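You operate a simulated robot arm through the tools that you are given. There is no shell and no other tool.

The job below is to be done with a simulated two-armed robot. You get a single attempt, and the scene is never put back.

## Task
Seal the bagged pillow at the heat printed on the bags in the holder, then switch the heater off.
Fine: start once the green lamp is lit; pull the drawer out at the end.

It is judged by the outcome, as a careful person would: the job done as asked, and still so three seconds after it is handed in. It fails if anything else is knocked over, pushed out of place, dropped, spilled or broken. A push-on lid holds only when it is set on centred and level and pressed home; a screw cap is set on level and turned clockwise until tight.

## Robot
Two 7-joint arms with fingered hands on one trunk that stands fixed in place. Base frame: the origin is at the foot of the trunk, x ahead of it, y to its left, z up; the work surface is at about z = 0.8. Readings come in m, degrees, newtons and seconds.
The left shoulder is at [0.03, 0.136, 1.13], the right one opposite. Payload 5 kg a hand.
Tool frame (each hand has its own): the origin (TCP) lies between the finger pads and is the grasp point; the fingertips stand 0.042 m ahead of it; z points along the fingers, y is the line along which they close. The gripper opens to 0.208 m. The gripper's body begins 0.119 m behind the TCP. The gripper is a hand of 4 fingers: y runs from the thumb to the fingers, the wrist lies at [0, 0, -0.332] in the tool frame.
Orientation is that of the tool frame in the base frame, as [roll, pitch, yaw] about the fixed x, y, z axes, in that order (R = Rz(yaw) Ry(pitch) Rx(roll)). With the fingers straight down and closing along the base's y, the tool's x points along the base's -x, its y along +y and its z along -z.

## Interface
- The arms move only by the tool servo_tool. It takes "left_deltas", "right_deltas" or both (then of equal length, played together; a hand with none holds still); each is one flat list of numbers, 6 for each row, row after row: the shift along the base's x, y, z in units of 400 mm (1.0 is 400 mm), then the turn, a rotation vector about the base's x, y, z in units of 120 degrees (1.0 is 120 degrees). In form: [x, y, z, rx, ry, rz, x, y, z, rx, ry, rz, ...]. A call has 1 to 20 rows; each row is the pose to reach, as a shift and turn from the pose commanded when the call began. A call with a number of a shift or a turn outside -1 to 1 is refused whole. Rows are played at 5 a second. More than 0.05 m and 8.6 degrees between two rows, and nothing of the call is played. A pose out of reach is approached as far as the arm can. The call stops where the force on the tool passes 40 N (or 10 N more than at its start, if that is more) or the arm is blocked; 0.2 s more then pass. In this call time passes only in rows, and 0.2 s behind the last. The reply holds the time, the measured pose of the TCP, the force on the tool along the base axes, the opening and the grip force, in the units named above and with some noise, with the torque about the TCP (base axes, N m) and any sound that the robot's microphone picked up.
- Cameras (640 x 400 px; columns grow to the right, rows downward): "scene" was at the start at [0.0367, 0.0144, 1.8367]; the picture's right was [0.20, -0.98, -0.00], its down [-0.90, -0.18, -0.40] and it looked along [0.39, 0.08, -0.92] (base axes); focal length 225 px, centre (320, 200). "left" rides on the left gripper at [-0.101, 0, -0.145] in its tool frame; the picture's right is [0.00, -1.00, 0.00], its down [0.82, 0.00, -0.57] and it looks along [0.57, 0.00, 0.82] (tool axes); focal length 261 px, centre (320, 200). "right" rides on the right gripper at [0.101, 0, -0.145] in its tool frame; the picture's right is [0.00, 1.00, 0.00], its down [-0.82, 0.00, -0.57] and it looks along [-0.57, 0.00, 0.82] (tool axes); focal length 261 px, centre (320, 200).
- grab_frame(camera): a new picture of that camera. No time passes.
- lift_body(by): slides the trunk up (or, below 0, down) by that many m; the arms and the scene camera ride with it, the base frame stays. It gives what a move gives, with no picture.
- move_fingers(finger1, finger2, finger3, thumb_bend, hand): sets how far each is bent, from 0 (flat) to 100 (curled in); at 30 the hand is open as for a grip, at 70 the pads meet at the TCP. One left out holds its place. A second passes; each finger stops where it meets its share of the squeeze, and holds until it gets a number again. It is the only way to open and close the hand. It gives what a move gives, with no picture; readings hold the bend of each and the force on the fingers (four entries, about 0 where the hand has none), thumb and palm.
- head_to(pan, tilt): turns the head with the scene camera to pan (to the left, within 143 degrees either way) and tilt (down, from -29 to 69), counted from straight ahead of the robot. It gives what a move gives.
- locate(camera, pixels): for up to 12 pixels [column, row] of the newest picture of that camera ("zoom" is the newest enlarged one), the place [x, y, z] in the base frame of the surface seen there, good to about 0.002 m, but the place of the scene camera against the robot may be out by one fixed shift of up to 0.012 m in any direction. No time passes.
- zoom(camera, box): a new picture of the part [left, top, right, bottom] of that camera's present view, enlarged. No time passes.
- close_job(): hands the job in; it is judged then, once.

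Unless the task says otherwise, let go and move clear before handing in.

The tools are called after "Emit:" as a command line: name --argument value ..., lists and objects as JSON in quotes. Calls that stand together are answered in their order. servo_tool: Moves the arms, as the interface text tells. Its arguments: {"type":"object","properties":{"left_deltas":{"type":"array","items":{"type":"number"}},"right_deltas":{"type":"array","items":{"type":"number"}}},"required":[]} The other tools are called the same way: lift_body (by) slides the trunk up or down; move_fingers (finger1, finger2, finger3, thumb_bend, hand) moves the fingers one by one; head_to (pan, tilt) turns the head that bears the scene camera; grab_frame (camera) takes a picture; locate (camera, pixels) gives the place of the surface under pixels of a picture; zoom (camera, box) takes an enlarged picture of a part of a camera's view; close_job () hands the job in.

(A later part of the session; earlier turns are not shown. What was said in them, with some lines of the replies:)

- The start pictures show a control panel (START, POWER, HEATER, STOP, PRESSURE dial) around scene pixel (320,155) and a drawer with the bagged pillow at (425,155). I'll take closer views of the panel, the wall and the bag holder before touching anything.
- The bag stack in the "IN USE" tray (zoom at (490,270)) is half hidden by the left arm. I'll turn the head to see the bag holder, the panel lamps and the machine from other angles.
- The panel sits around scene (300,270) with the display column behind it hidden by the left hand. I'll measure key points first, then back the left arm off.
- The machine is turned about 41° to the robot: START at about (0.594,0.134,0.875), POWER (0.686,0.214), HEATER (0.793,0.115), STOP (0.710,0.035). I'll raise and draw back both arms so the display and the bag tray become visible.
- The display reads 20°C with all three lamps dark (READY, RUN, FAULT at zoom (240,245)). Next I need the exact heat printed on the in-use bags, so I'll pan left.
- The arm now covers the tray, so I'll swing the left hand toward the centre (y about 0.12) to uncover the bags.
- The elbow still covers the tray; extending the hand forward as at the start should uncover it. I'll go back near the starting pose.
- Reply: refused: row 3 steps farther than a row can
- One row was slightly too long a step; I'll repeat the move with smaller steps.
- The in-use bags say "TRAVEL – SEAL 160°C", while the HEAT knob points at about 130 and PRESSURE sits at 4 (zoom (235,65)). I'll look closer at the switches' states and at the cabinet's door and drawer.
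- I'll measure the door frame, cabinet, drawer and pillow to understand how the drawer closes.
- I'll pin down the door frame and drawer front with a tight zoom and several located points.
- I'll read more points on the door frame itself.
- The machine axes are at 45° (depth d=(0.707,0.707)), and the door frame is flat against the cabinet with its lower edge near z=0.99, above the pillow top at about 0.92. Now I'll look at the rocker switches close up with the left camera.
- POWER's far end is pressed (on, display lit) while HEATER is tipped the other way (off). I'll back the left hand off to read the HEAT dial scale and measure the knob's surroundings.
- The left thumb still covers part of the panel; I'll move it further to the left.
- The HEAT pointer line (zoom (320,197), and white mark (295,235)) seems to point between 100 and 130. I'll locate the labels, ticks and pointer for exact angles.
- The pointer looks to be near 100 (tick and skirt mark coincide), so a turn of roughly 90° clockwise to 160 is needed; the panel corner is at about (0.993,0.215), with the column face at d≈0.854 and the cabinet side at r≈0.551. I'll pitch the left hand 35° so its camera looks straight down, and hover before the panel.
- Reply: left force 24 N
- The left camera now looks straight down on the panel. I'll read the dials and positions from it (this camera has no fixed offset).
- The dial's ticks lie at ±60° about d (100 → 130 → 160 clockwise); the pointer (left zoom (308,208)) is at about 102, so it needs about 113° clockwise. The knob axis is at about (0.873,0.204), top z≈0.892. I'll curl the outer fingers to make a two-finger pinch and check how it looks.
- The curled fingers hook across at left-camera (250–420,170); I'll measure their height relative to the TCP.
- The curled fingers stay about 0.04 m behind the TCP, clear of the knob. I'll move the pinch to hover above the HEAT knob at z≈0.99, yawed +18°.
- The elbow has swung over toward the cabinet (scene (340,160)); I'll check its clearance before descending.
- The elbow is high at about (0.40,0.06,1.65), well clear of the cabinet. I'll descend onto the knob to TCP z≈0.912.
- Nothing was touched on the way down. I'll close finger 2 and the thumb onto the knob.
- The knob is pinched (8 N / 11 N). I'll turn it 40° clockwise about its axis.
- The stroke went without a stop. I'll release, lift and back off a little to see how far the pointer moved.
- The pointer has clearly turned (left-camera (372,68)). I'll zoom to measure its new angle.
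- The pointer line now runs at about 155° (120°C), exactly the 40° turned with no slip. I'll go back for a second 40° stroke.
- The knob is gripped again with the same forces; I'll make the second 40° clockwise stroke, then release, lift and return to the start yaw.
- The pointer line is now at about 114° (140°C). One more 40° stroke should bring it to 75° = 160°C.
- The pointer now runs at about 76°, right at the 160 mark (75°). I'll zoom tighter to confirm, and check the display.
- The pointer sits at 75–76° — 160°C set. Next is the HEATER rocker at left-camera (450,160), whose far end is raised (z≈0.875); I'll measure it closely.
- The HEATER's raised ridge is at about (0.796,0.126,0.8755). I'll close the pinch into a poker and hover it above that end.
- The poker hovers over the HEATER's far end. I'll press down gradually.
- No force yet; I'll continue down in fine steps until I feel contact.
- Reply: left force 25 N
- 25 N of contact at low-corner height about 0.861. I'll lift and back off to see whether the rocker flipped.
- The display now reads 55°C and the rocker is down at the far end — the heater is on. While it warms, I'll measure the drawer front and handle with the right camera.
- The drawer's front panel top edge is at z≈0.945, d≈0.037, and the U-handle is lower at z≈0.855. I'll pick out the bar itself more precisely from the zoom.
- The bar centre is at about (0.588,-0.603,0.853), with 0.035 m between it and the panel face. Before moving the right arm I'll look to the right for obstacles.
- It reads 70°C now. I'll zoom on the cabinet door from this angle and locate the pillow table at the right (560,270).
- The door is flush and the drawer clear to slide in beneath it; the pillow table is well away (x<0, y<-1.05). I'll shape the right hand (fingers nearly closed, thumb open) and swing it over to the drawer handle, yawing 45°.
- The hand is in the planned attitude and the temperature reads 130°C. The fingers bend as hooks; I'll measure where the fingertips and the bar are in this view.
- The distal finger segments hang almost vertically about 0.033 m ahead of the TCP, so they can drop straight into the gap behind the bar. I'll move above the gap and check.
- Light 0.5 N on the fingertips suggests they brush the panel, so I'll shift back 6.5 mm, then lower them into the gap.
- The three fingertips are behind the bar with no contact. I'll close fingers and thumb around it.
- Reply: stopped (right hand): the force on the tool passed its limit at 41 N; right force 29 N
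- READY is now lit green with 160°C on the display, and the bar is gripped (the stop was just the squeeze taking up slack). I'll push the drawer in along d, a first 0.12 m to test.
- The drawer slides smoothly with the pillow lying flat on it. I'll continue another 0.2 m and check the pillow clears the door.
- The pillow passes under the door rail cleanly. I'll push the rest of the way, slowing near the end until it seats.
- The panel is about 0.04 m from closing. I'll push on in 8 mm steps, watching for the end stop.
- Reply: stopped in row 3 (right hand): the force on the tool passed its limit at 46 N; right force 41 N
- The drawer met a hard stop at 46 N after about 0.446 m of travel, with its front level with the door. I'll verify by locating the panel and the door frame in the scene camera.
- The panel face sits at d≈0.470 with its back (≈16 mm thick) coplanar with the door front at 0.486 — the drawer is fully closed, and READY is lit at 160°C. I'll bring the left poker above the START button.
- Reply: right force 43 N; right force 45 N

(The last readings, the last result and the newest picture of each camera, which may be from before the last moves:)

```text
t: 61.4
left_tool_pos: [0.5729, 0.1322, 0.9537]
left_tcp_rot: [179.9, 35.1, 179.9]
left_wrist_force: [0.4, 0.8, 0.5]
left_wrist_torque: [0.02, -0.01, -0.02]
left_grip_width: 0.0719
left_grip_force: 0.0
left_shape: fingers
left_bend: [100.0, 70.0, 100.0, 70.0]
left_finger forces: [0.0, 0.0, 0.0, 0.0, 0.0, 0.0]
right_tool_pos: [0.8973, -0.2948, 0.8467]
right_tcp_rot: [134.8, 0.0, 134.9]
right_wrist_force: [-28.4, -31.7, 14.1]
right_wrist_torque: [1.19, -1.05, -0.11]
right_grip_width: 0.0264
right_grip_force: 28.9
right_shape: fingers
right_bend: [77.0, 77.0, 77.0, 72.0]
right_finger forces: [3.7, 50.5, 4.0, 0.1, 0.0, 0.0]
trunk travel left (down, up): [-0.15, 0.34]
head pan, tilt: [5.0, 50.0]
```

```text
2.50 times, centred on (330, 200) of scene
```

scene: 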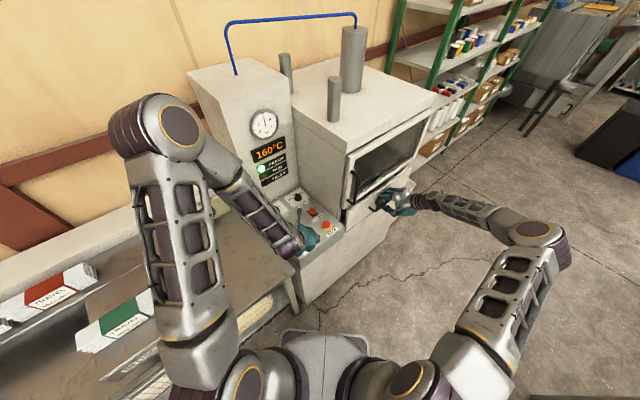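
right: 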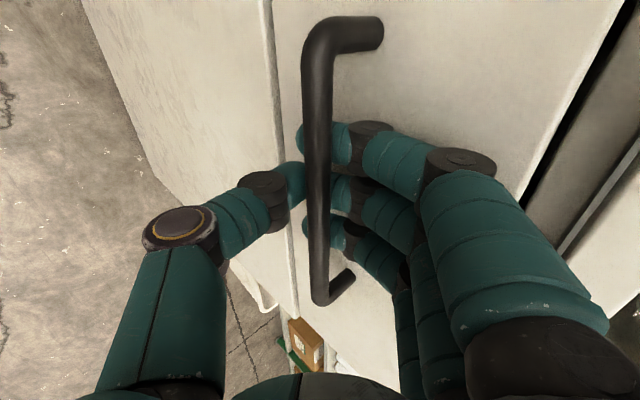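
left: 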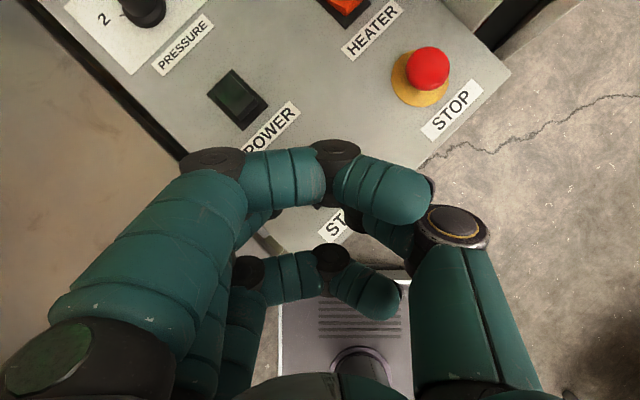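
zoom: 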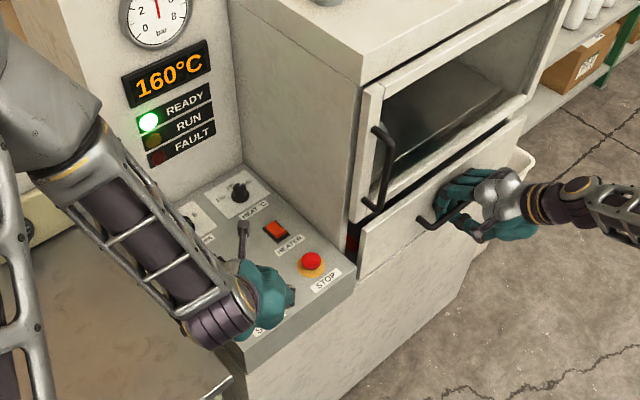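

The poker is over START (tip near (0.594,0.132)), READY is lit at 160°C. I'll press START, easing the right hand's residual push by 3 mm at the same time.

Emit:
servo_tool --left_deltas '[0, 0, -0.05, 0, 0, 0, 0, 0, -0.09, 0, 0, 0, 0, 0, -0.11, 0, 0, 0, 0, 0, -0.12, 0, 0, 0, 0, 0, -0.128, 0, 0, 0, 0, 0, -0.135, 0, 0, 0]' --right_deltas '[-0.001, -0.001, 0, 0, 0, 0, -0.002, -0.002, 0, 0, 0, 0, -0.003, -0.003, 0, 0, 0, 0, -0.004, -0.004, 0, 0, 0, 0, -0.005, -0.005, 0, 0, 0, 0, -0.006, -0.006, 0, 0, 0, 0]'

Emit:
zoom --camera "scene" --box '[260, 120, 400, 280]'

```text
t: 62.8
left_tool_pos: [0.5781, 0.1335, 0.9028]
left_tcp_rot: [179.9, 35.8, -180.0]
left_wrist_force: [0.5, 1.1, 17.7]
left_wrist_torque: [0.06, -0.34, -0.04]
left_grip_width: 0.0716
left_grip_force: 9.9
left_shape: fingers
left_bend: [100.0, 72.0, 100.0, 70.0]
left_finger forces: [0.1, 19.6, 0.1, 0.0, 0.0, 0.0]
right_tool_pos: [0.8963, -0.295, 0.8454]
right_tcp_rot: [135.1, 0.0, 134.9]
right_wrist_force: [-12.6, -9.5, 8.4]
right_wrist_torque: [0.46, -0.64, 0.19]
right_grip_width: 0.0264
right_grip_force: 18.1
right_shape: fingers
right_bend: [77.0, 77.0, 77.0, 72.0]
right_finger forces: [4.2, 27.7, 5.1, 0.1, 0.1, 0.0]
trunk travel left (down, up): [-0.15, 0.34]
head pan, tilt: [5.0, 50.0]
heard: click
stopped in row 6 (left hand): the force on the tool passed its limit at 43 N (the readings are from after the stop); the commanded pose is now the measured one
```

```text
2.50 times, centred on (330, 200) of scene
```

zoom: 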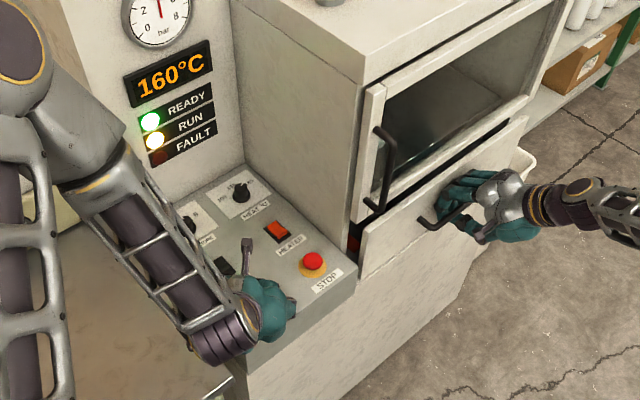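

A click was heard and the amber RUN lamp is lit. I'll lift the left hand off START and wait for the cycle to finish.

Emit:
servo_tool --left_deltas '[0, 0, 0.05, 0, 0, 0, 0, 0, 0.11, 0, 0, 0, 0, 0, 0.17, 0, 0, 0, 0, 0, 0.2, 0, 0, 0, 0, 0, 0.2, 0, 0, 0]'

Emit:
zoom --camera "scene" --box '[260, 120, 400, 280]'

```text
t: 64.0
left_tool_pos: [0.5796, 0.1337, 0.9788]
left_tcp_rot: [179.9, 35.5, 179.9]
left_wrist_force: [-0.4, 0.1, -0.2]
left_wrist_torque: [-0.01, -0.03, 0.0]
left_grip_width: 0.0719
left_grip_force: 0.1
left_shape: fingers
left_bend: [100.0, 70.0, 100.0, 70.0]
left_finger forces: [0.0, 0.0, 0.0, 0.1, 0.0, 0.1]
right_tool_pos: [0.8973, -0.2971, 0.8457]
right_tcp_rot: [135.0, -0.1, 134.9]
right_wrist_force: [-14.7, -12.6, 5.7]
right_wrist_torque: [0.54, -0.6, 0.14]
right_grip_width: 0.0267
right_grip_force: 18.2
right_shape: fingers
right_bend: [77.0, 77.0, 77.0, 72.0]
right_finger forces: [3.9, 28.2, 4.6, 0.0, 0.0, 0.1]
trunk travel left (down, up): [-0.15, 0.34]
head pan, tilt: [5.0, 50.0]
```

```text
2.50 times, centred on (330, 200) of scene
```

zoom: 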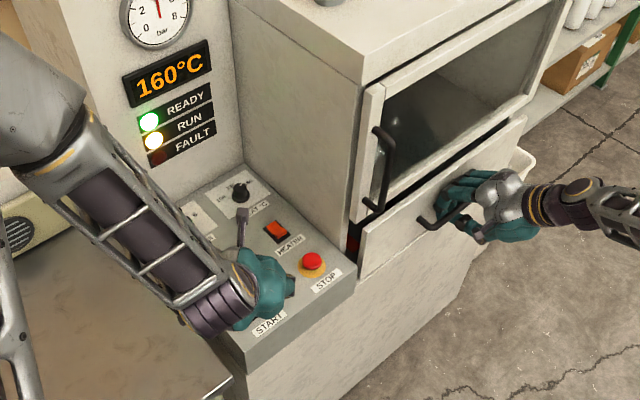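

RUN is still on. I'll move the left poker to hover by the HEATER's near end while waiting.

Emit:
servo_tool --left_deltas '[0.08, -0.015, 0, 0, 0, 0, 0.17, -0.03, 0, 0, 0, 0, 0.26, -0.05, 0, 0, 0, 0, 0.35, -0.07, 0, 0, 0, 0, 0.4425, -0.084, 0, 0, 0, 0, 0.4425, -0.084, 0, 0, 0, 0]'

Emit:
grab_frame --camera "left"

Emit:
zoom --camera "scene" --box '[240, 100, 400, 260]'

```text
t: 65.4
left_tool_pos: [0.7558, 0.0987, 0.9825]
left_tcp_rot: [179.9, 35.3, 179.9]
left_wrist_force: [-0.3, -0.1, 0.7]
left_wrist_torque: [-0.01, 0.01, 0.01]
left_grip_width: 0.072
left_grip_force: 0.1
left_shape: fingers
left_bend: [100.0, 70.0, 100.0, 70.0]
left_finger forces: [0.1, 0.0, 0.1, 0.1, 0.0, 0.0]
right_tool_pos: [0.8974, -0.2956, 0.844]
right_tcp_rot: [135.0, -0.1, 134.9]
right_wrist_force: [-14.7, -13.1, 5.6]
right_wrist_torque: [0.53, -0.58, 0.05]
right_grip_width: 0.0263
right_grip_force: 19.8
right_shape: fingers
right_bend: [77.0, 77.0, 77.0, 72.0]
right_finger forces: [4.1, 30.0, 5.0, 0.0, 0.0, 0.0]
trunk travel left (down, up): [-0.15, 0.34]
head pan, tilt: [5.0, 50.0]
```

```text
taken
```

left: 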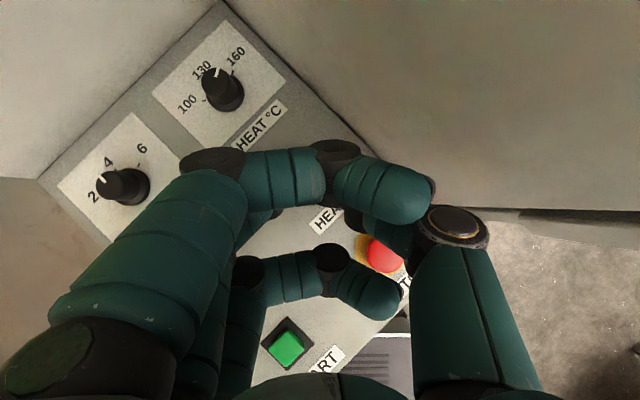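

```text
2.50 times, centred on (320, 180) of scene
```

zoom: 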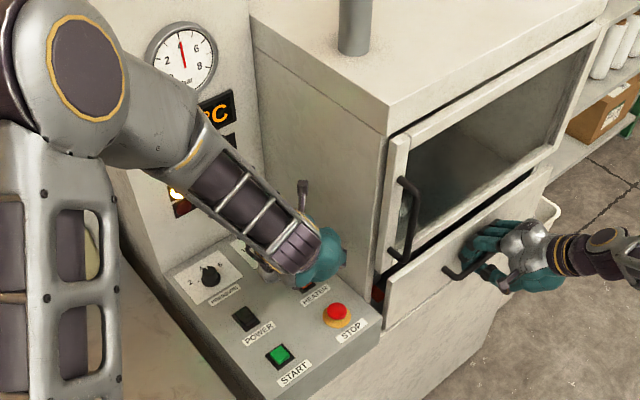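

The forearm now hides the lamps, and finger 3's curled tip (left-camera (385,300)) is close to STOP (385,255). I'll measure both before any press.

Emit:
locate --camera "left" --pixels '[[385, 255], [372, 248], [395, 262], [398, 300], [380, 290], [350, 285], [395, 310], [362, 245], [330, 222], [405, 270]]'

```text
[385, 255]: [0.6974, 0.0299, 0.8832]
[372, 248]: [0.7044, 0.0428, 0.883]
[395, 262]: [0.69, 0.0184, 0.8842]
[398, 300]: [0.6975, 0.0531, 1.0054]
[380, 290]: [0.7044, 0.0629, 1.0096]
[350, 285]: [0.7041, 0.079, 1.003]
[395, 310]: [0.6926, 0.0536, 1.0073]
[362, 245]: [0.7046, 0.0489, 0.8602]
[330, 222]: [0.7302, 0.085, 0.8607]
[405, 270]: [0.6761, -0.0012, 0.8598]
```

STOP's top is at z≈0.884 and finger 3 will stay about 16 mm above it, so the press is safe. But I want to watch the lamps, so I'll draw back to the earlier spot and wait there.

Emit:
servo_tool --left_deltas '[-0.09, 0.015, 0.02, 0, 0, 0, -0.18, 0.03, 0.04, 0, 0, 0, -0.27, 0.05, 0.04, 0, 0, 0, -0.36, 0.07, 0.04, 0, 0, 0, -0.4425, 0.084, 0.04, 0, 0, 0, -0.4425, 0.084, 0.04, 0, 0, 0, -0.4425, 0.084, 0.04, 0, 0, 0, -0.4425, 0.084, 0.04, 0, 0, 0]'

Emit:
zoom --camera "scene" --box '[240, 100, 400, 260]'

```text
t: 67.2
left_tool_pos: [0.5793, 0.1321, 0.9957]
left_tcp_rot: [179.8, 35.4, 179.9]
left_wrist_force: [-0.2, 0.6, -0.7]
left_wrist_torque: [0.03, 0.03, -0.05]
left_grip_width: 0.0715
left_grip_force: 0.0
left_shape: fingers
left_bend: [100.0, 70.0, 100.0, 70.0]
left_finger forces: [0.0, 0.0, 0.1, 0.0, 0.0, 0.0]
right_tool_pos: [0.8977, -0.2953, 0.8448]
right_tcp_rot: [135.0, -0.2, 134.9]
right_wrist_force: [-13.5, -13.0, 2.9]
right_wrist_torque: [0.52, -0.5, -0.01]
right_grip_width: 0.0263
right_grip_force: 19.5
right_shape: fingers
right_bend: [77.0, 77.0, 77.0, 72.0]
right_finger forces: [4.2, 29.2, 4.8, 0.1, 0.0, 0.0]
trunk travel left (down, up): [-0.15, 0.34]
head pan, tilt: [5.0, 50.0]
```

```text
2.50 times, centred on (320, 180) of scene
```

zoom: 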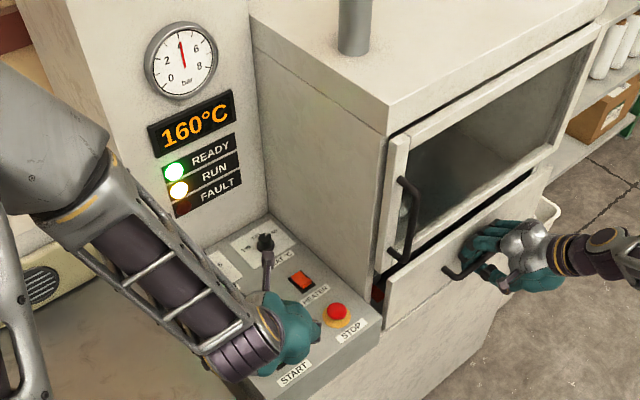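

Display 160°C, READY green and RUN amber are both lit, FAULT dark (zoom (180,190)). I'll wait, holding still.

Emit:
servo_tool --left_deltas '[0, 0, 0, 0, 0, 0, 0, 0, 0, 0, 0, 0, 0, 0, 0, 0, 0, 0, 0, 0, 0, 0, 0, 0, 0, 0, 0, 0, 0, 0, 0, 0, 0, 0, 0, 0, 0, 0, 0, 0, 0, 0, 0, 0, 0, 0, 0, 0, 0, 0, 0, 0, 0, 0, 0, 0, 0, 0, 0, 0]'

Emit:
zoom --camera "scene" --box '[240, 100, 400, 260]'

```text
t: 69.4
left_tool_pos: [0.5772, 0.1312, 0.9963]
left_tcp_rot: [179.9, 35.5, 179.9]
left_wrist_force: [-0.2, 0.5, 0.3]
left_wrist_torque: [0.0, 0.03, 0.03]
left_grip_width: 0.0718
left_grip_force: 0.1
left_shape: fingers
left_bend: [100.0, 70.0, 100.0, 70.0]
left_finger forces: [0.0, 0.0, 0.1, 0.0, 0.0, 0.0]
right_tool_pos: [0.8982, -0.2963, 0.8453]
right_tcp_rot: [135.0, -0.1, 134.9]
right_wrist_force: [-14.7, -14.2, 3.5]
right_wrist_torque: [0.52, -0.49, 0.02]
right_grip_width: 0.0264
right_grip_force: 19.3
right_shape: fingers
right_bend: [77.0, 77.0, 77.0, 72.0]
right_finger forces: [4.1, 29.5, 4.8, 0.0, 0.1, 0.0]
trunk travel left (down, up): [-0.15, 0.34]
head pan, tilt: [5.0, 50.0]
```

```text
2.50 times, centred on (320, 180) of scene
```

zoom: 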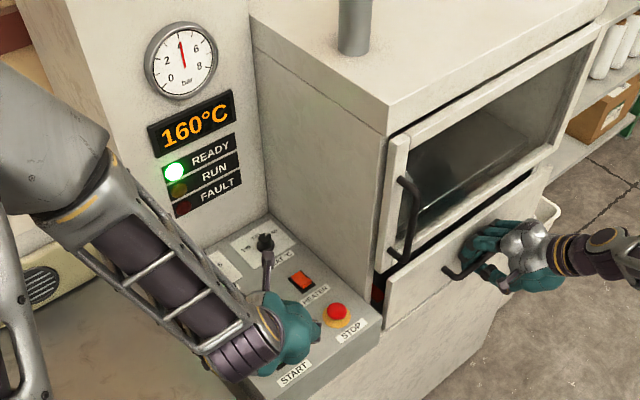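

RUN has gone out with FAULT dark: the cycle is finished. Now I'll press the near end of the HEATER rocker to switch it off.

Emit:
servo_tool --left_deltas '[0.09, -0.017, 0, 0, 0, 0, 0.18, -0.034, -0.02, 0, 0, 0, 0.27, -0.05, -0.05, 0, 0, 0, 0.36, -0.068, -0.08, 0, 0, 0, 0.4425, -0.084, -0.122, 0, 0, 0, 0.4425, -0.084, -0.17, 0, 0, 0, 0.4425, -0.084, -0.2, 0, 0, 0, 0.4425, -0.084, -0.215, 0, 0, 0, 0.4425, -0.084, -0.225, 0, 0, 0, 0.4425, -0.084, -0.235, 0, 0, 0, 0.4425, -0.084, -0.241, 0, 0, 0]'

Emit:
grab_frame --camera "left"

Emit:
zoom --camera "scene" --box '[240, 100, 400, 260]'

```text
t: 71.9
left_tool_pos: [0.759, 0.1017, 0.9048]
left_tcp_rot: [179.8, 36.1, 180.0]
left_wrist_force: [-1.3, 2.3, 15.1]
left_wrist_torque: [0.12, -0.18, 0.02]
left_grip_width: 0.0717
left_grip_force: 7.8
left_shape: fingers
left_bend: [100.0, 71.0, 100.0, 70.0]
left_finger forces: [0.0, 16.0, 0.0, 0.0, 0.0, 0.0]
right_tool_pos: [0.8971, -0.2956, 0.8441]
right_tcp_rot: [135.1, 0.0, 134.8]
right_wrist_force: [-8.8, -5.4, 5.0]
right_wrist_torque: [0.36, -0.45, 0.15]
right_grip_width: 0.0265
right_grip_force: 16.9
right_shape: fingers
right_bend: [77.0, 77.0, 77.0, 72.0]
right_finger forces: [5.3, 22.3, 6.2, 0.1, 0.0, 0.0]
trunk travel left (down, up): [-0.15, 0.34]
head pan, tilt: [5.0, 50.0]
stopped in row 11 (left hand): the force on the tool passed its limit at 42 N (the readings are from after the stop); the commanded pose is now the measured one
```

```text
taken
```

left: 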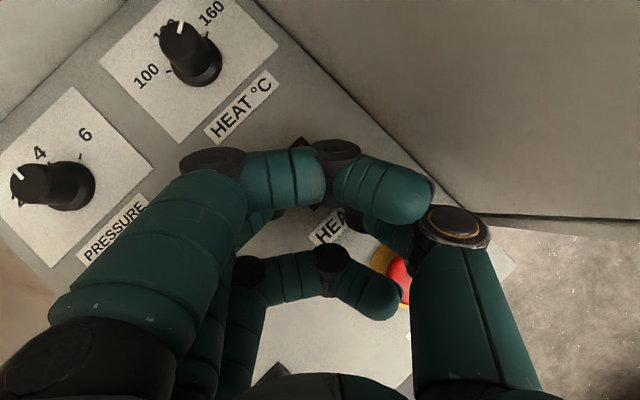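

```text
2.50 times, centred on (320, 180) of scene
```

zoom: 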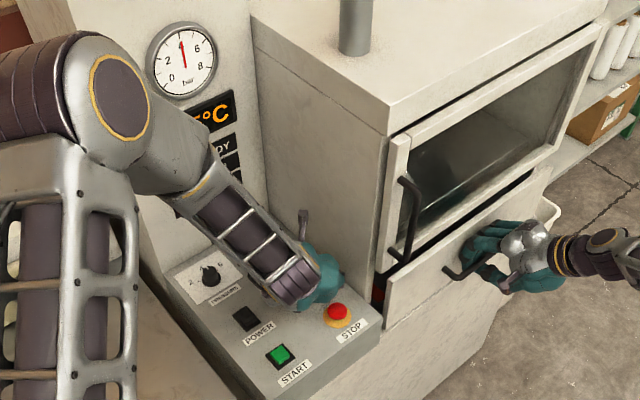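

The display's last digit has changed (…5°C), suggesting the heater is off. I'll lift and back away to confirm.

Emit:
servo_tool --left_deltas '[0, 0, 0.06, 0, 0, 0, 0, 0, 0.13, 0, 0, 0, -0.03, 0.05, 0.19, 0, 0, 0, -0.07, 0.12, 0.22, 0, 0, 0, -0.12, 0.22, 0.25, 0, 0, 0, -0.17, 0.32, 0.27, 0, 0, 0, -0.17, 0.32, 0.27, 0, 0, 0]'

Emit:
grab_frame --camera "left"

Emit:
zoom --camera "scene" --box '[240, 100, 400, 260]'

```text
t: 73.5
left_tool_pos: [0.6912, 0.2283, 1.0104]
left_tcp_rot: [179.8, 35.8, -180.0]
left_wrist_force: [-0.9, -0.6, -0.6]
left_wrist_torque: [0.04, 0.02, 0.02]
left_grip_width: 0.0718
left_grip_force: 0.0
left_shape: fingers
left_bend: [100.0, 70.0, 100.0, 70.0]
left_finger forces: [0.0, 0.0, 0.1, 0.1, 0.0, 0.1]
right_tool_pos: [0.8976, -0.296, 0.8444]
right_tcp_rot: [135.0, -0.1, 135.0]
right_wrist_force: [-12.7, -7.7, 2.2]
right_wrist_torque: [0.4, -0.41, 0.12]
right_grip_width: 0.0262
right_grip_force: 16.7
right_shape: fingers
right_bend: [77.0, 77.0, 77.0, 72.0]
right_finger forces: [4.6, 24.5, 5.1, 0.1, 0.0, 0.1]
trunk travel left (down, up): [-0.15, 0.34]
head pan, tilt: [5.0, 50.0]
```

```text
taken
```

left: 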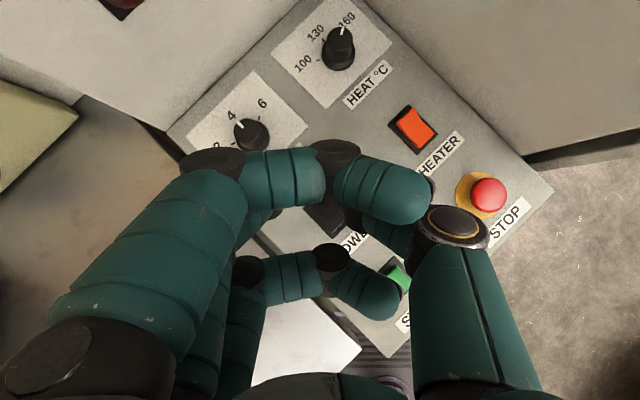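

```text
2.50 times, centred on (320, 180) of scene
```

zoom: 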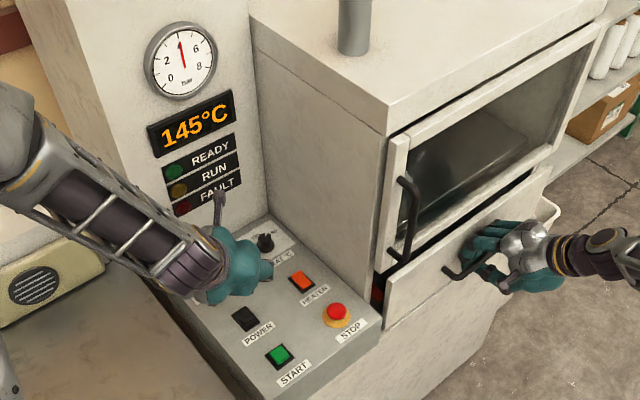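

The heater is off (145°C and falling, READY out, rocker's far end up again). Now I'll pull the drawer out along −d with the right hand.

Emit:
servo_tool --right_deltas '[-0.02, -0.02, 0, 0, 0, 0, -0.05, -0.05, 0, 0, 0, 0, -0.09, -0.09, 0, 0, 0, 0, -0.135, -0.135, 0, 0, 0, 0, -0.18, -0.18, 0, 0, 0, 0, -0.225, -0.225, 0, 0, 0, 0, -0.27, -0.27, 0, 0, 0, 0, -0.315, -0.315, 0, 0, 0, 0, -0.36, -0.36, 0, 0, 0, 0]'

Emit:
grab_frame --camera "scene"

Emit:
zoom --camera "scene" --box '[320, 150, 500, 290]'

```text
t: 75.5
left_tool_pos: [0.6917, 0.2275, 1.0105]
left_tcp_rot: [179.8, 35.8, -180.0]
left_wrist_force: [-0.1, -0.4, 0.4]
left_wrist_torque: [0.01, -0.03, 0.01]
left_grip_width: 0.0717
left_grip_force: 0.1
left_shape: fingers
left_bend: [100.0, 70.0, 100.0, 70.0]
left_finger forces: [0.0, 0.0, 0.0, 0.0, 0.0, 0.0]
right_tool_pos: [0.7525, -0.4409, 0.8431]
right_tcp_rot: [135.1, -0.1, 134.8]
right_wrist_force: [-8.5, 2.1, -1.8]
right_wrist_torque: [0.28, -0.33, 0.16]
right_grip_width: 0.0258
right_grip_force: 15.9
right_shape: fingers
right_bend: [77.0, 78.0, 77.0, 72.0]
right_finger forces: [6.6, 18.2, 7.2, 0.0, 0.0, 0.0]
trunk travel left (down, up): [-0.15, 0.34]
head pan, tilt: [5.0, 50.0]
```

```text
taken
```

scene: 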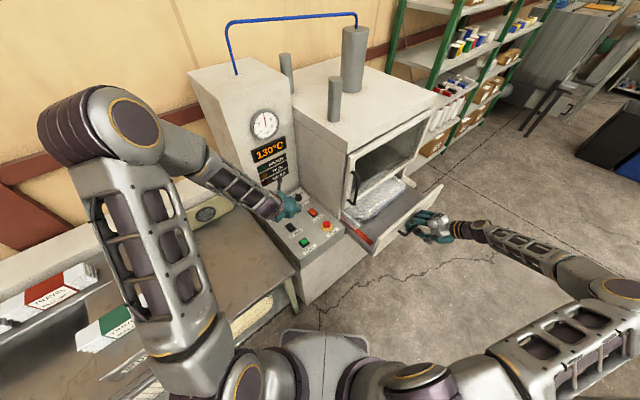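

```text
2.86 times, centred on (410, 220) of scene
```

zoom: 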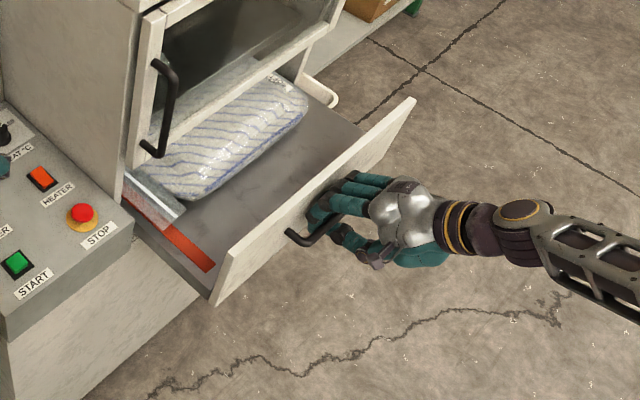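

The drawer and pillow come out smoothly. I'll continue to nearly the original open position, slowing at the end.

Emit:
servo_tool --right_deltas '[-0.03, -0.03, 0, 0, 0, 0, -0.07, -0.07, 0, 0, 0, 0, -0.115, -0.115, 0, 0, 0, 0, -0.16, -0.16, 0, 0, 0, 0, -0.205, -0.205, 0, 0, 0, 0, -0.25, -0.25, 0, 0, 0, 0, -0.29, -0.29, 0, 0, 0, 0, -0.325, -0.325, 0, 0, 0, 0, -0.355, -0.355, 0, 0, 0, 0, -0.38, -0.38, 0, 0, 0, 0, -0.395, -0.395, 0, 0, 0, 0, -0.405, -0.405, 0, 0, 0, 0]'

Emit:
grab_frame --camera "scene"

Emit:
zoom --camera "scene" --box '[320, 150, 500, 310]'

```text
t: 78.1
left_tool_pos: [0.6922, 0.2279, 1.0099]
left_tcp_rot: [179.9, 35.7, 179.9]
left_wrist_force: [-0.1, -0.5, 1.2]
left_wrist_torque: [0.01, -0.03, -0.02]
left_grip_width: 0.0716
left_grip_force: 0.0
left_shape: fingers
left_bend: [100.0, 70.0, 100.0, 70.0]
left_finger forces: [0.0, 0.0, 0.1, 0.0, 0.0, 0.0]
right_tool_pos: [0.5932, -0.6005, 0.8429]
right_tcp_rot: [135.1, 0.0, 134.9]
right_wrist_force: [-1.7, 3.4, -2.0]
right_wrist_torque: [0.29, -0.18, -0.01]
right_grip_width: 0.0259
right_grip_force: 15.4
right_shape: fingers
right_bend: [77.0, 78.0, 77.0, 72.0]
right_finger forces: [7.1, 15.2, 8.8, 0.0, 0.0, 0.0]
trunk travel left (down, up): [-0.15, 0.34]
head pan, tilt: [5.0, 50.0]
```

```text
taken
```

scene: 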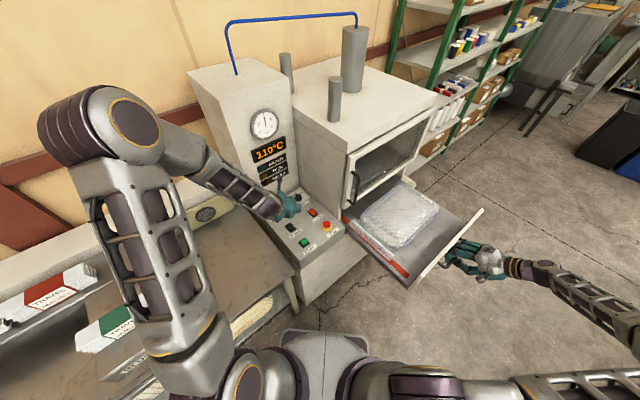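

```text
2.50 times, centred on (410, 230) of scene
```

zoom: 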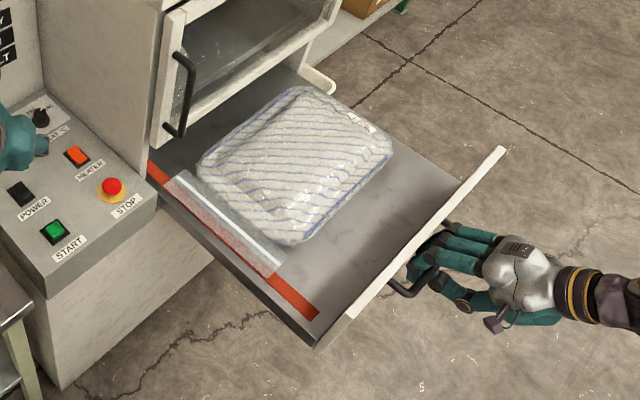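

The bag now shows a white seal seam along its mouth (zoom (230,225)) and the drawer is almost fully out. I'll draw the last centimetre and a half gently.

Emit:
servo_tool --right_deltas '[-0.007, -0.007, 0, 0, 0, 0, -0.014, -0.014, 0, 0, 0, 0, -0.02, -0.02, 0, 0, 0, 0, -0.025, -0.025, 0, 0, 0, 0]'

Emit:
grab_frame --camera "right"

Emit:
zoom --camera "scene" --box '[320, 150, 500, 310]'

```text
t: 79.1
left_tool_pos: [0.6928, 0.2281, 1.0094]
left_tcp_rot: [180.0, 35.8, 179.9]
left_wrist_force: [0.4, -0.8, -0.3]
left_wrist_torque: [-0.02, 0.02, -0.03]
left_grip_width: 0.0715
left_grip_force: 0.0
left_shape: fingers
left_bend: [100.0, 70.0, 100.0, 70.0]
left_finger forces: [0.1, 0.0, 0.0, 0.0, 0.0, 0.1]
right_tool_pos: [0.5848, -0.6088, 0.8435]
right_tcp_rot: [135.0, -0.2, 134.9]
right_wrist_force: [9.0, 7.7, -6.6]
right_wrist_torque: [0.01, 0.05, -0.1]
right_grip_width: 0.0256
right_grip_force: 14.2
right_shape: fingers
right_bend: [77.0, 78.0, 76.0, 72.0]
right_finger forces: [9.5, 8.0, 10.1, 0.0, 0.0, 0.1]
trunk travel left (down, up): [-0.15, 0.34]
head pan, tilt: [5.0, 50.0]
```

```text
taken
```

right: 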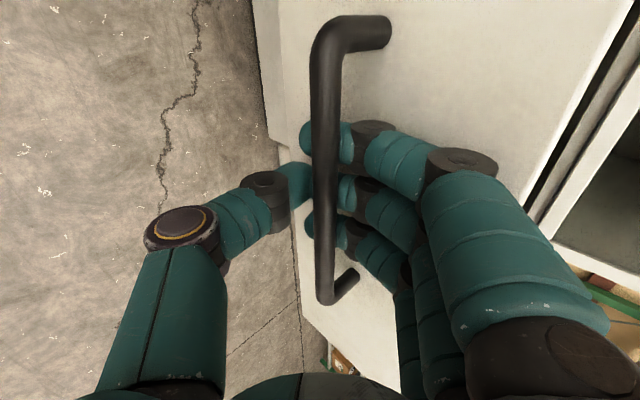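

```text
2.50 times, centred on (410, 230) of scene
```

zoom: 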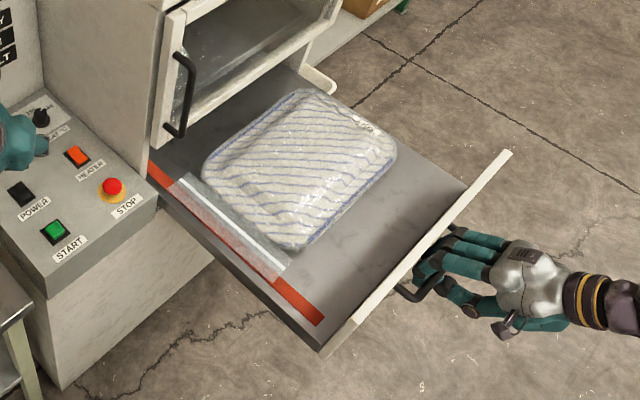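

The drawer is fully out with the pulling force at about 13 N. I'll release the handle gently.

Emit:
move_fingers --hand "right" --finger1 66 --finger2 66 --finger3 66 --thumb_bend 45

Emit:
grab_frame --camera "right"

```text
t: 80.1
left_tool_pos: [0.6923, 0.2272, 1.0097]
left_tcp_rot: [179.9, 35.8, 180.0]
left_wrist_force: [-0.2, -0.3, 0.2]
left_wrist_torque: [0.01, -0.02, -0.01]
left_grip_width: 0.0721
left_grip_force: 0.1
left_shape: fingers
left_bend: [100.0, 70.0, 100.0, 70.0]
left_finger forces: [0.1, 0.0, 0.1, 0.0, 0.0, 0.1]
right_tool_pos: [0.5824, -0.6116, 0.8435]
right_tcp_rot: [135.2, -0.2, 134.8]
right_wrist_force: [-2.0, -2.1, 0.5]
right_wrist_torque: [0.07, -0.07, 0.0]
right_grip_width: 0.0927
right_grip_force: 1.7
right_shape: fingers
right_bend: [66.0, 66.0, 66.0, 45.0]
right_finger forces: [0.8, 0.8, 0.8, 0.0, 0.0, 0.0]
trunk travel left (down, up): [-0.15, 0.34]
head pan, tilt: [5.0, 50.0]
```

```text
taken
```

right: 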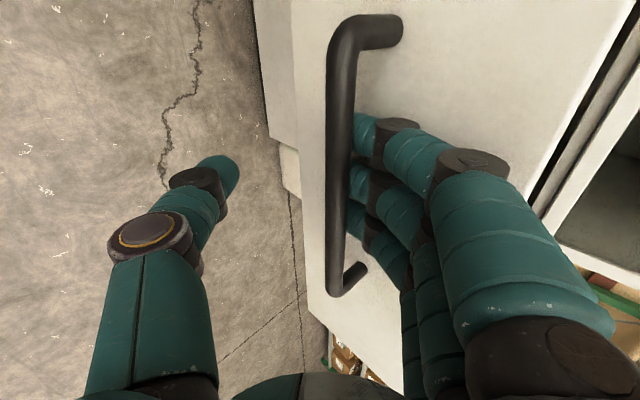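

Released, with only a 0.8 N brush on the panel. I'll ease back 5 mm, lift out over the bar, then withdraw.

Emit:
servo_tool --right_deltas '[-0.009, -0.009, 0, 0, 0, 0, -0.009, -0.009, 0.05, 0, 0, 0, -0.009, -0.009, 0.11, 0, 0, 0, -0.012, -0.012, 0.18, 0, 0, 0, -0.03, -0.03, 0.27, 0, 0, 0, -0.07, -0.07, 0.35, 0, 0, 0, -0.11, -0.11, 0.43, 0, 0, 0, -0.15, -0.15, 0.5, 0, 0, 0]'

Emit:
grab_frame --camera "right"

Emit:
grab_frame --camera "scene"

Emit:
zoom --camera "scene" --box '[320, 150, 500, 310]'

```text
t: 81.9
left_tool_pos: [0.6903, 0.2276, 1.0092]
left_tcp_rot: [179.8, 35.9, 179.9]
left_wrist_force: [-0.4, 0.3, 0.9]
left_wrist_torque: [-0.03, -0.06, 0.01]
left_grip_width: 0.0718
left_grip_force: 0.0
left_shape: fingers
left_bend: [100.0, 70.0, 100.0, 70.0]
left_finger forces: [0.0, 0.1, 0.0, 0.0, 0.1, 0.1]
right_tool_pos: [0.5232, -0.6712, 1.0428]
right_tcp_rot: [135.0, -0.1, 134.9]
right_wrist_force: [-0.2, -0.3, -0.2]
right_wrist_torque: [-0.06, -0.03, 0.0]
right_grip_width: 0.0933
right_grip_force: 0.1
right_shape: fingers
right_bend: [66.0, 66.0, 66.0, 45.0]
right_finger forces: [0.1, 0.0, 0.0, 0.1, 0.0, 0.0]
trunk travel left (down, up): [-0.15, 0.34]
head pan, tilt: [5.0, 50.0]
```

```text
taken
```

right: 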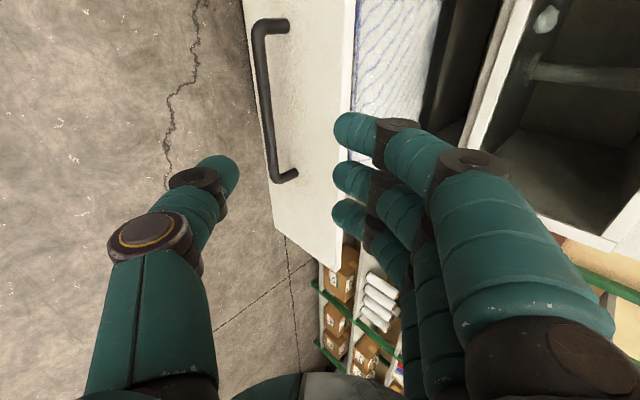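

```text
taken
```

scene: 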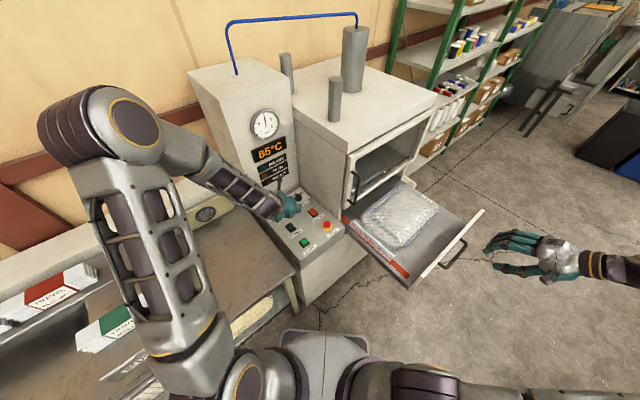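

```text
2.50 times, centred on (410, 230) of scene
```

zoom: 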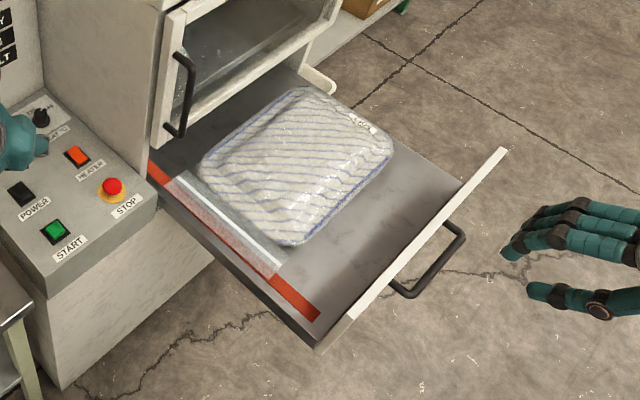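

The drawer stands open with the sealed bag on it and the right hand clear. I'll withdraw the left hand too and make a final check of the panel, seal and display.

Emit:
servo_tool --left_deltas '[-0.02, 0.03, 0.08, 0, 0, 0, -0.05, 0.07, 0.16, 0, 0, 0, -0.1, 0.12, 0.24, 0, 0, 0, -0.16, 0.18, 0.31, 0, 0, 0, -0.23, 0.25, 0.37, 0, 0, 0, -0.3, 0.32, 0.42, 0, 0, 0, -0.36, 0.4, 0.46, 0, 0, 0, -0.42, 0.48, 0.48, 0, 0, 0]'

Emit:
head_to --pan 10 --tilt 50

Emit:
grab_frame --camera "scene"

Emit:
zoom --camera "scene" --box '[270, 110, 380, 270]'

Emit:
zoom --camera "scene" --box '[350, 170, 500, 290]'

```text
t: 83.7
left_tool_pos: [0.5203, 0.425, 1.2027]
left_tcp_rot: [179.9, 36.1, -179.9]
left_wrist_force: [-0.5, 1.3, -0.3]
left_wrist_torque: [-0.12, -0.09, -0.12]
left_grip_width: 0.0717
left_grip_force: 0.1
left_shape: fingers
left_bend: [100.0, 70.0, 100.0, 70.0]
left_finger forces: [0.1, 0.0, 0.1, 0.0, 0.1, 0.0]
right_tool_pos: [0.5203, -0.6717, 1.0447]
right_tcp_rot: [135.1, -0.1, 134.8]
right_wrist_force: [-2.3, 0.6, 1.4]
right_wrist_torque: [-0.12, -0.09, -0.15]
right_grip_width: 0.0934
right_grip_force: 0.0
right_shape: fingers
right_bend: [66.0, 66.0, 66.0, 45.0]
right_finger forces: [0.0, 0.0, 0.0, 0.0, 0.0, 0.0]
trunk travel left (down, up): [-0.15, 0.34]
head pan, tilt: [5.0, 50.0]
```

```text
t: 84.3
left_tool_pos: [0.5217, 0.4219, 1.2022]
left_tcp_rot: [179.8, 35.8, 180.0]
left_wrist_force: [-0.1, 0.1, 0.2]
left_wrist_torque: [0.05, 0.05, 0.02]
left_grip_width: 0.0718
left_grip_force: 0.0
left_shape: fingers
left_bend: [100.0, 70.0, 100.0, 70.0]
left_finger forces: [0.1, 0.0, 0.0, 0.0, 0.0, 0.0]
right_tool_pos: [0.5224, -0.6715, 1.0414]
right_tcp_rot: [135.0, 0.0, 134.8]
right_wrist_force: [0.4, 0.0, -0.1]
right_wrist_torque: [0.06, -0.05, 0.0]
right_grip_width: 0.0933
right_grip_force: 0.1
right_shape: fingers
right_bend: [66.0, 66.0, 66.0, 45.0]
right_finger forces: [0.1, 0.0, 0.0, 0.0, 0.0, 0.1]
trunk travel left (down, up): [-0.15, 0.34]
head pan, tilt: [10.0, 50.0]
```

```text
taken
```

scene: 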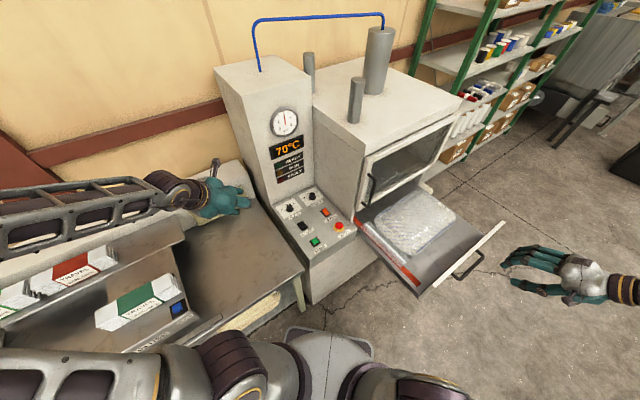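

```text
2.50 times, centred on (325, 190) of scene
```

zoom: 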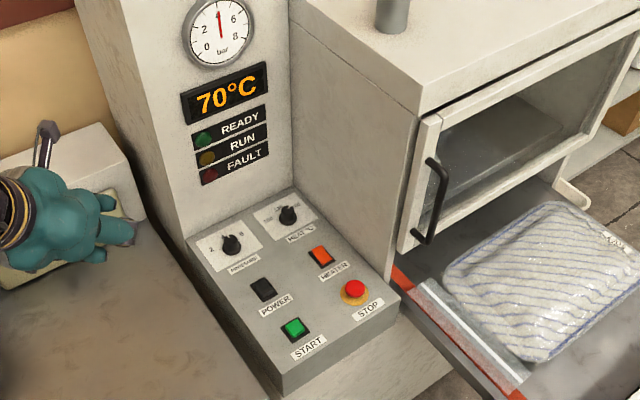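

```text
3.33 times, centred on (425, 230) of scene
```

zoom: 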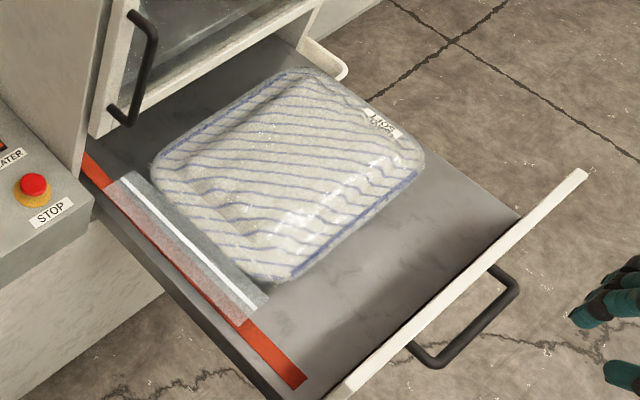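

The display is down to 70°C with all lamps out, the HEATER rocker is off, a straight white seal runs across the bag mouth, and nothing else has moved. One quick check of how far out the drawer stands.

Emit:
locate --camera "zoom" --pixels '[[470, 320], [440, 345], [540, 205], [360, 385], [190, 235], [300, 180]]'

```text
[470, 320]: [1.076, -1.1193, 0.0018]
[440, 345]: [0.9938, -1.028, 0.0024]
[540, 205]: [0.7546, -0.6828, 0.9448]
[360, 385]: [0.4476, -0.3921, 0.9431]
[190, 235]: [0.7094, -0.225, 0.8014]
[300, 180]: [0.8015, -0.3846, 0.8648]
```

The panel's top edge is at d≈0.045, the same as the original open position, so the drawer is fully out. Sealed at 160°C, heater off, both hands clear — I'm handing the job in.

Emit:
close_job

```text
The job is handed in.
```

The bagged pillow is sealed at 160 °C, the heater is off and the drawer is pulled fully out. The job is handed in, but I have not been told how it was judged.

- **Heat:** the bags in the holder read "TRAVEL – SEAL 160°C". I turned the HEAT knob to that mark from where it stood, at about 100.
- **Sealing:** I pushed the drawer in and pressed START only after the green READY lamp was lit and the display showed 160 °C. The amber RUN lamp came on, then went out by itself, and the FAULT lamp stayed dark. A straight white seam now runs across the bag's mouth.
- **Heater:** I switched it off after the cycle finished. The display had fallen to 70 °C at my last check.
- **Drawer:** it is back at its original open position with the pillow lying on it.

I saw nothing else moved or knocked over in the final pictures, and both hands were clear of the machine.
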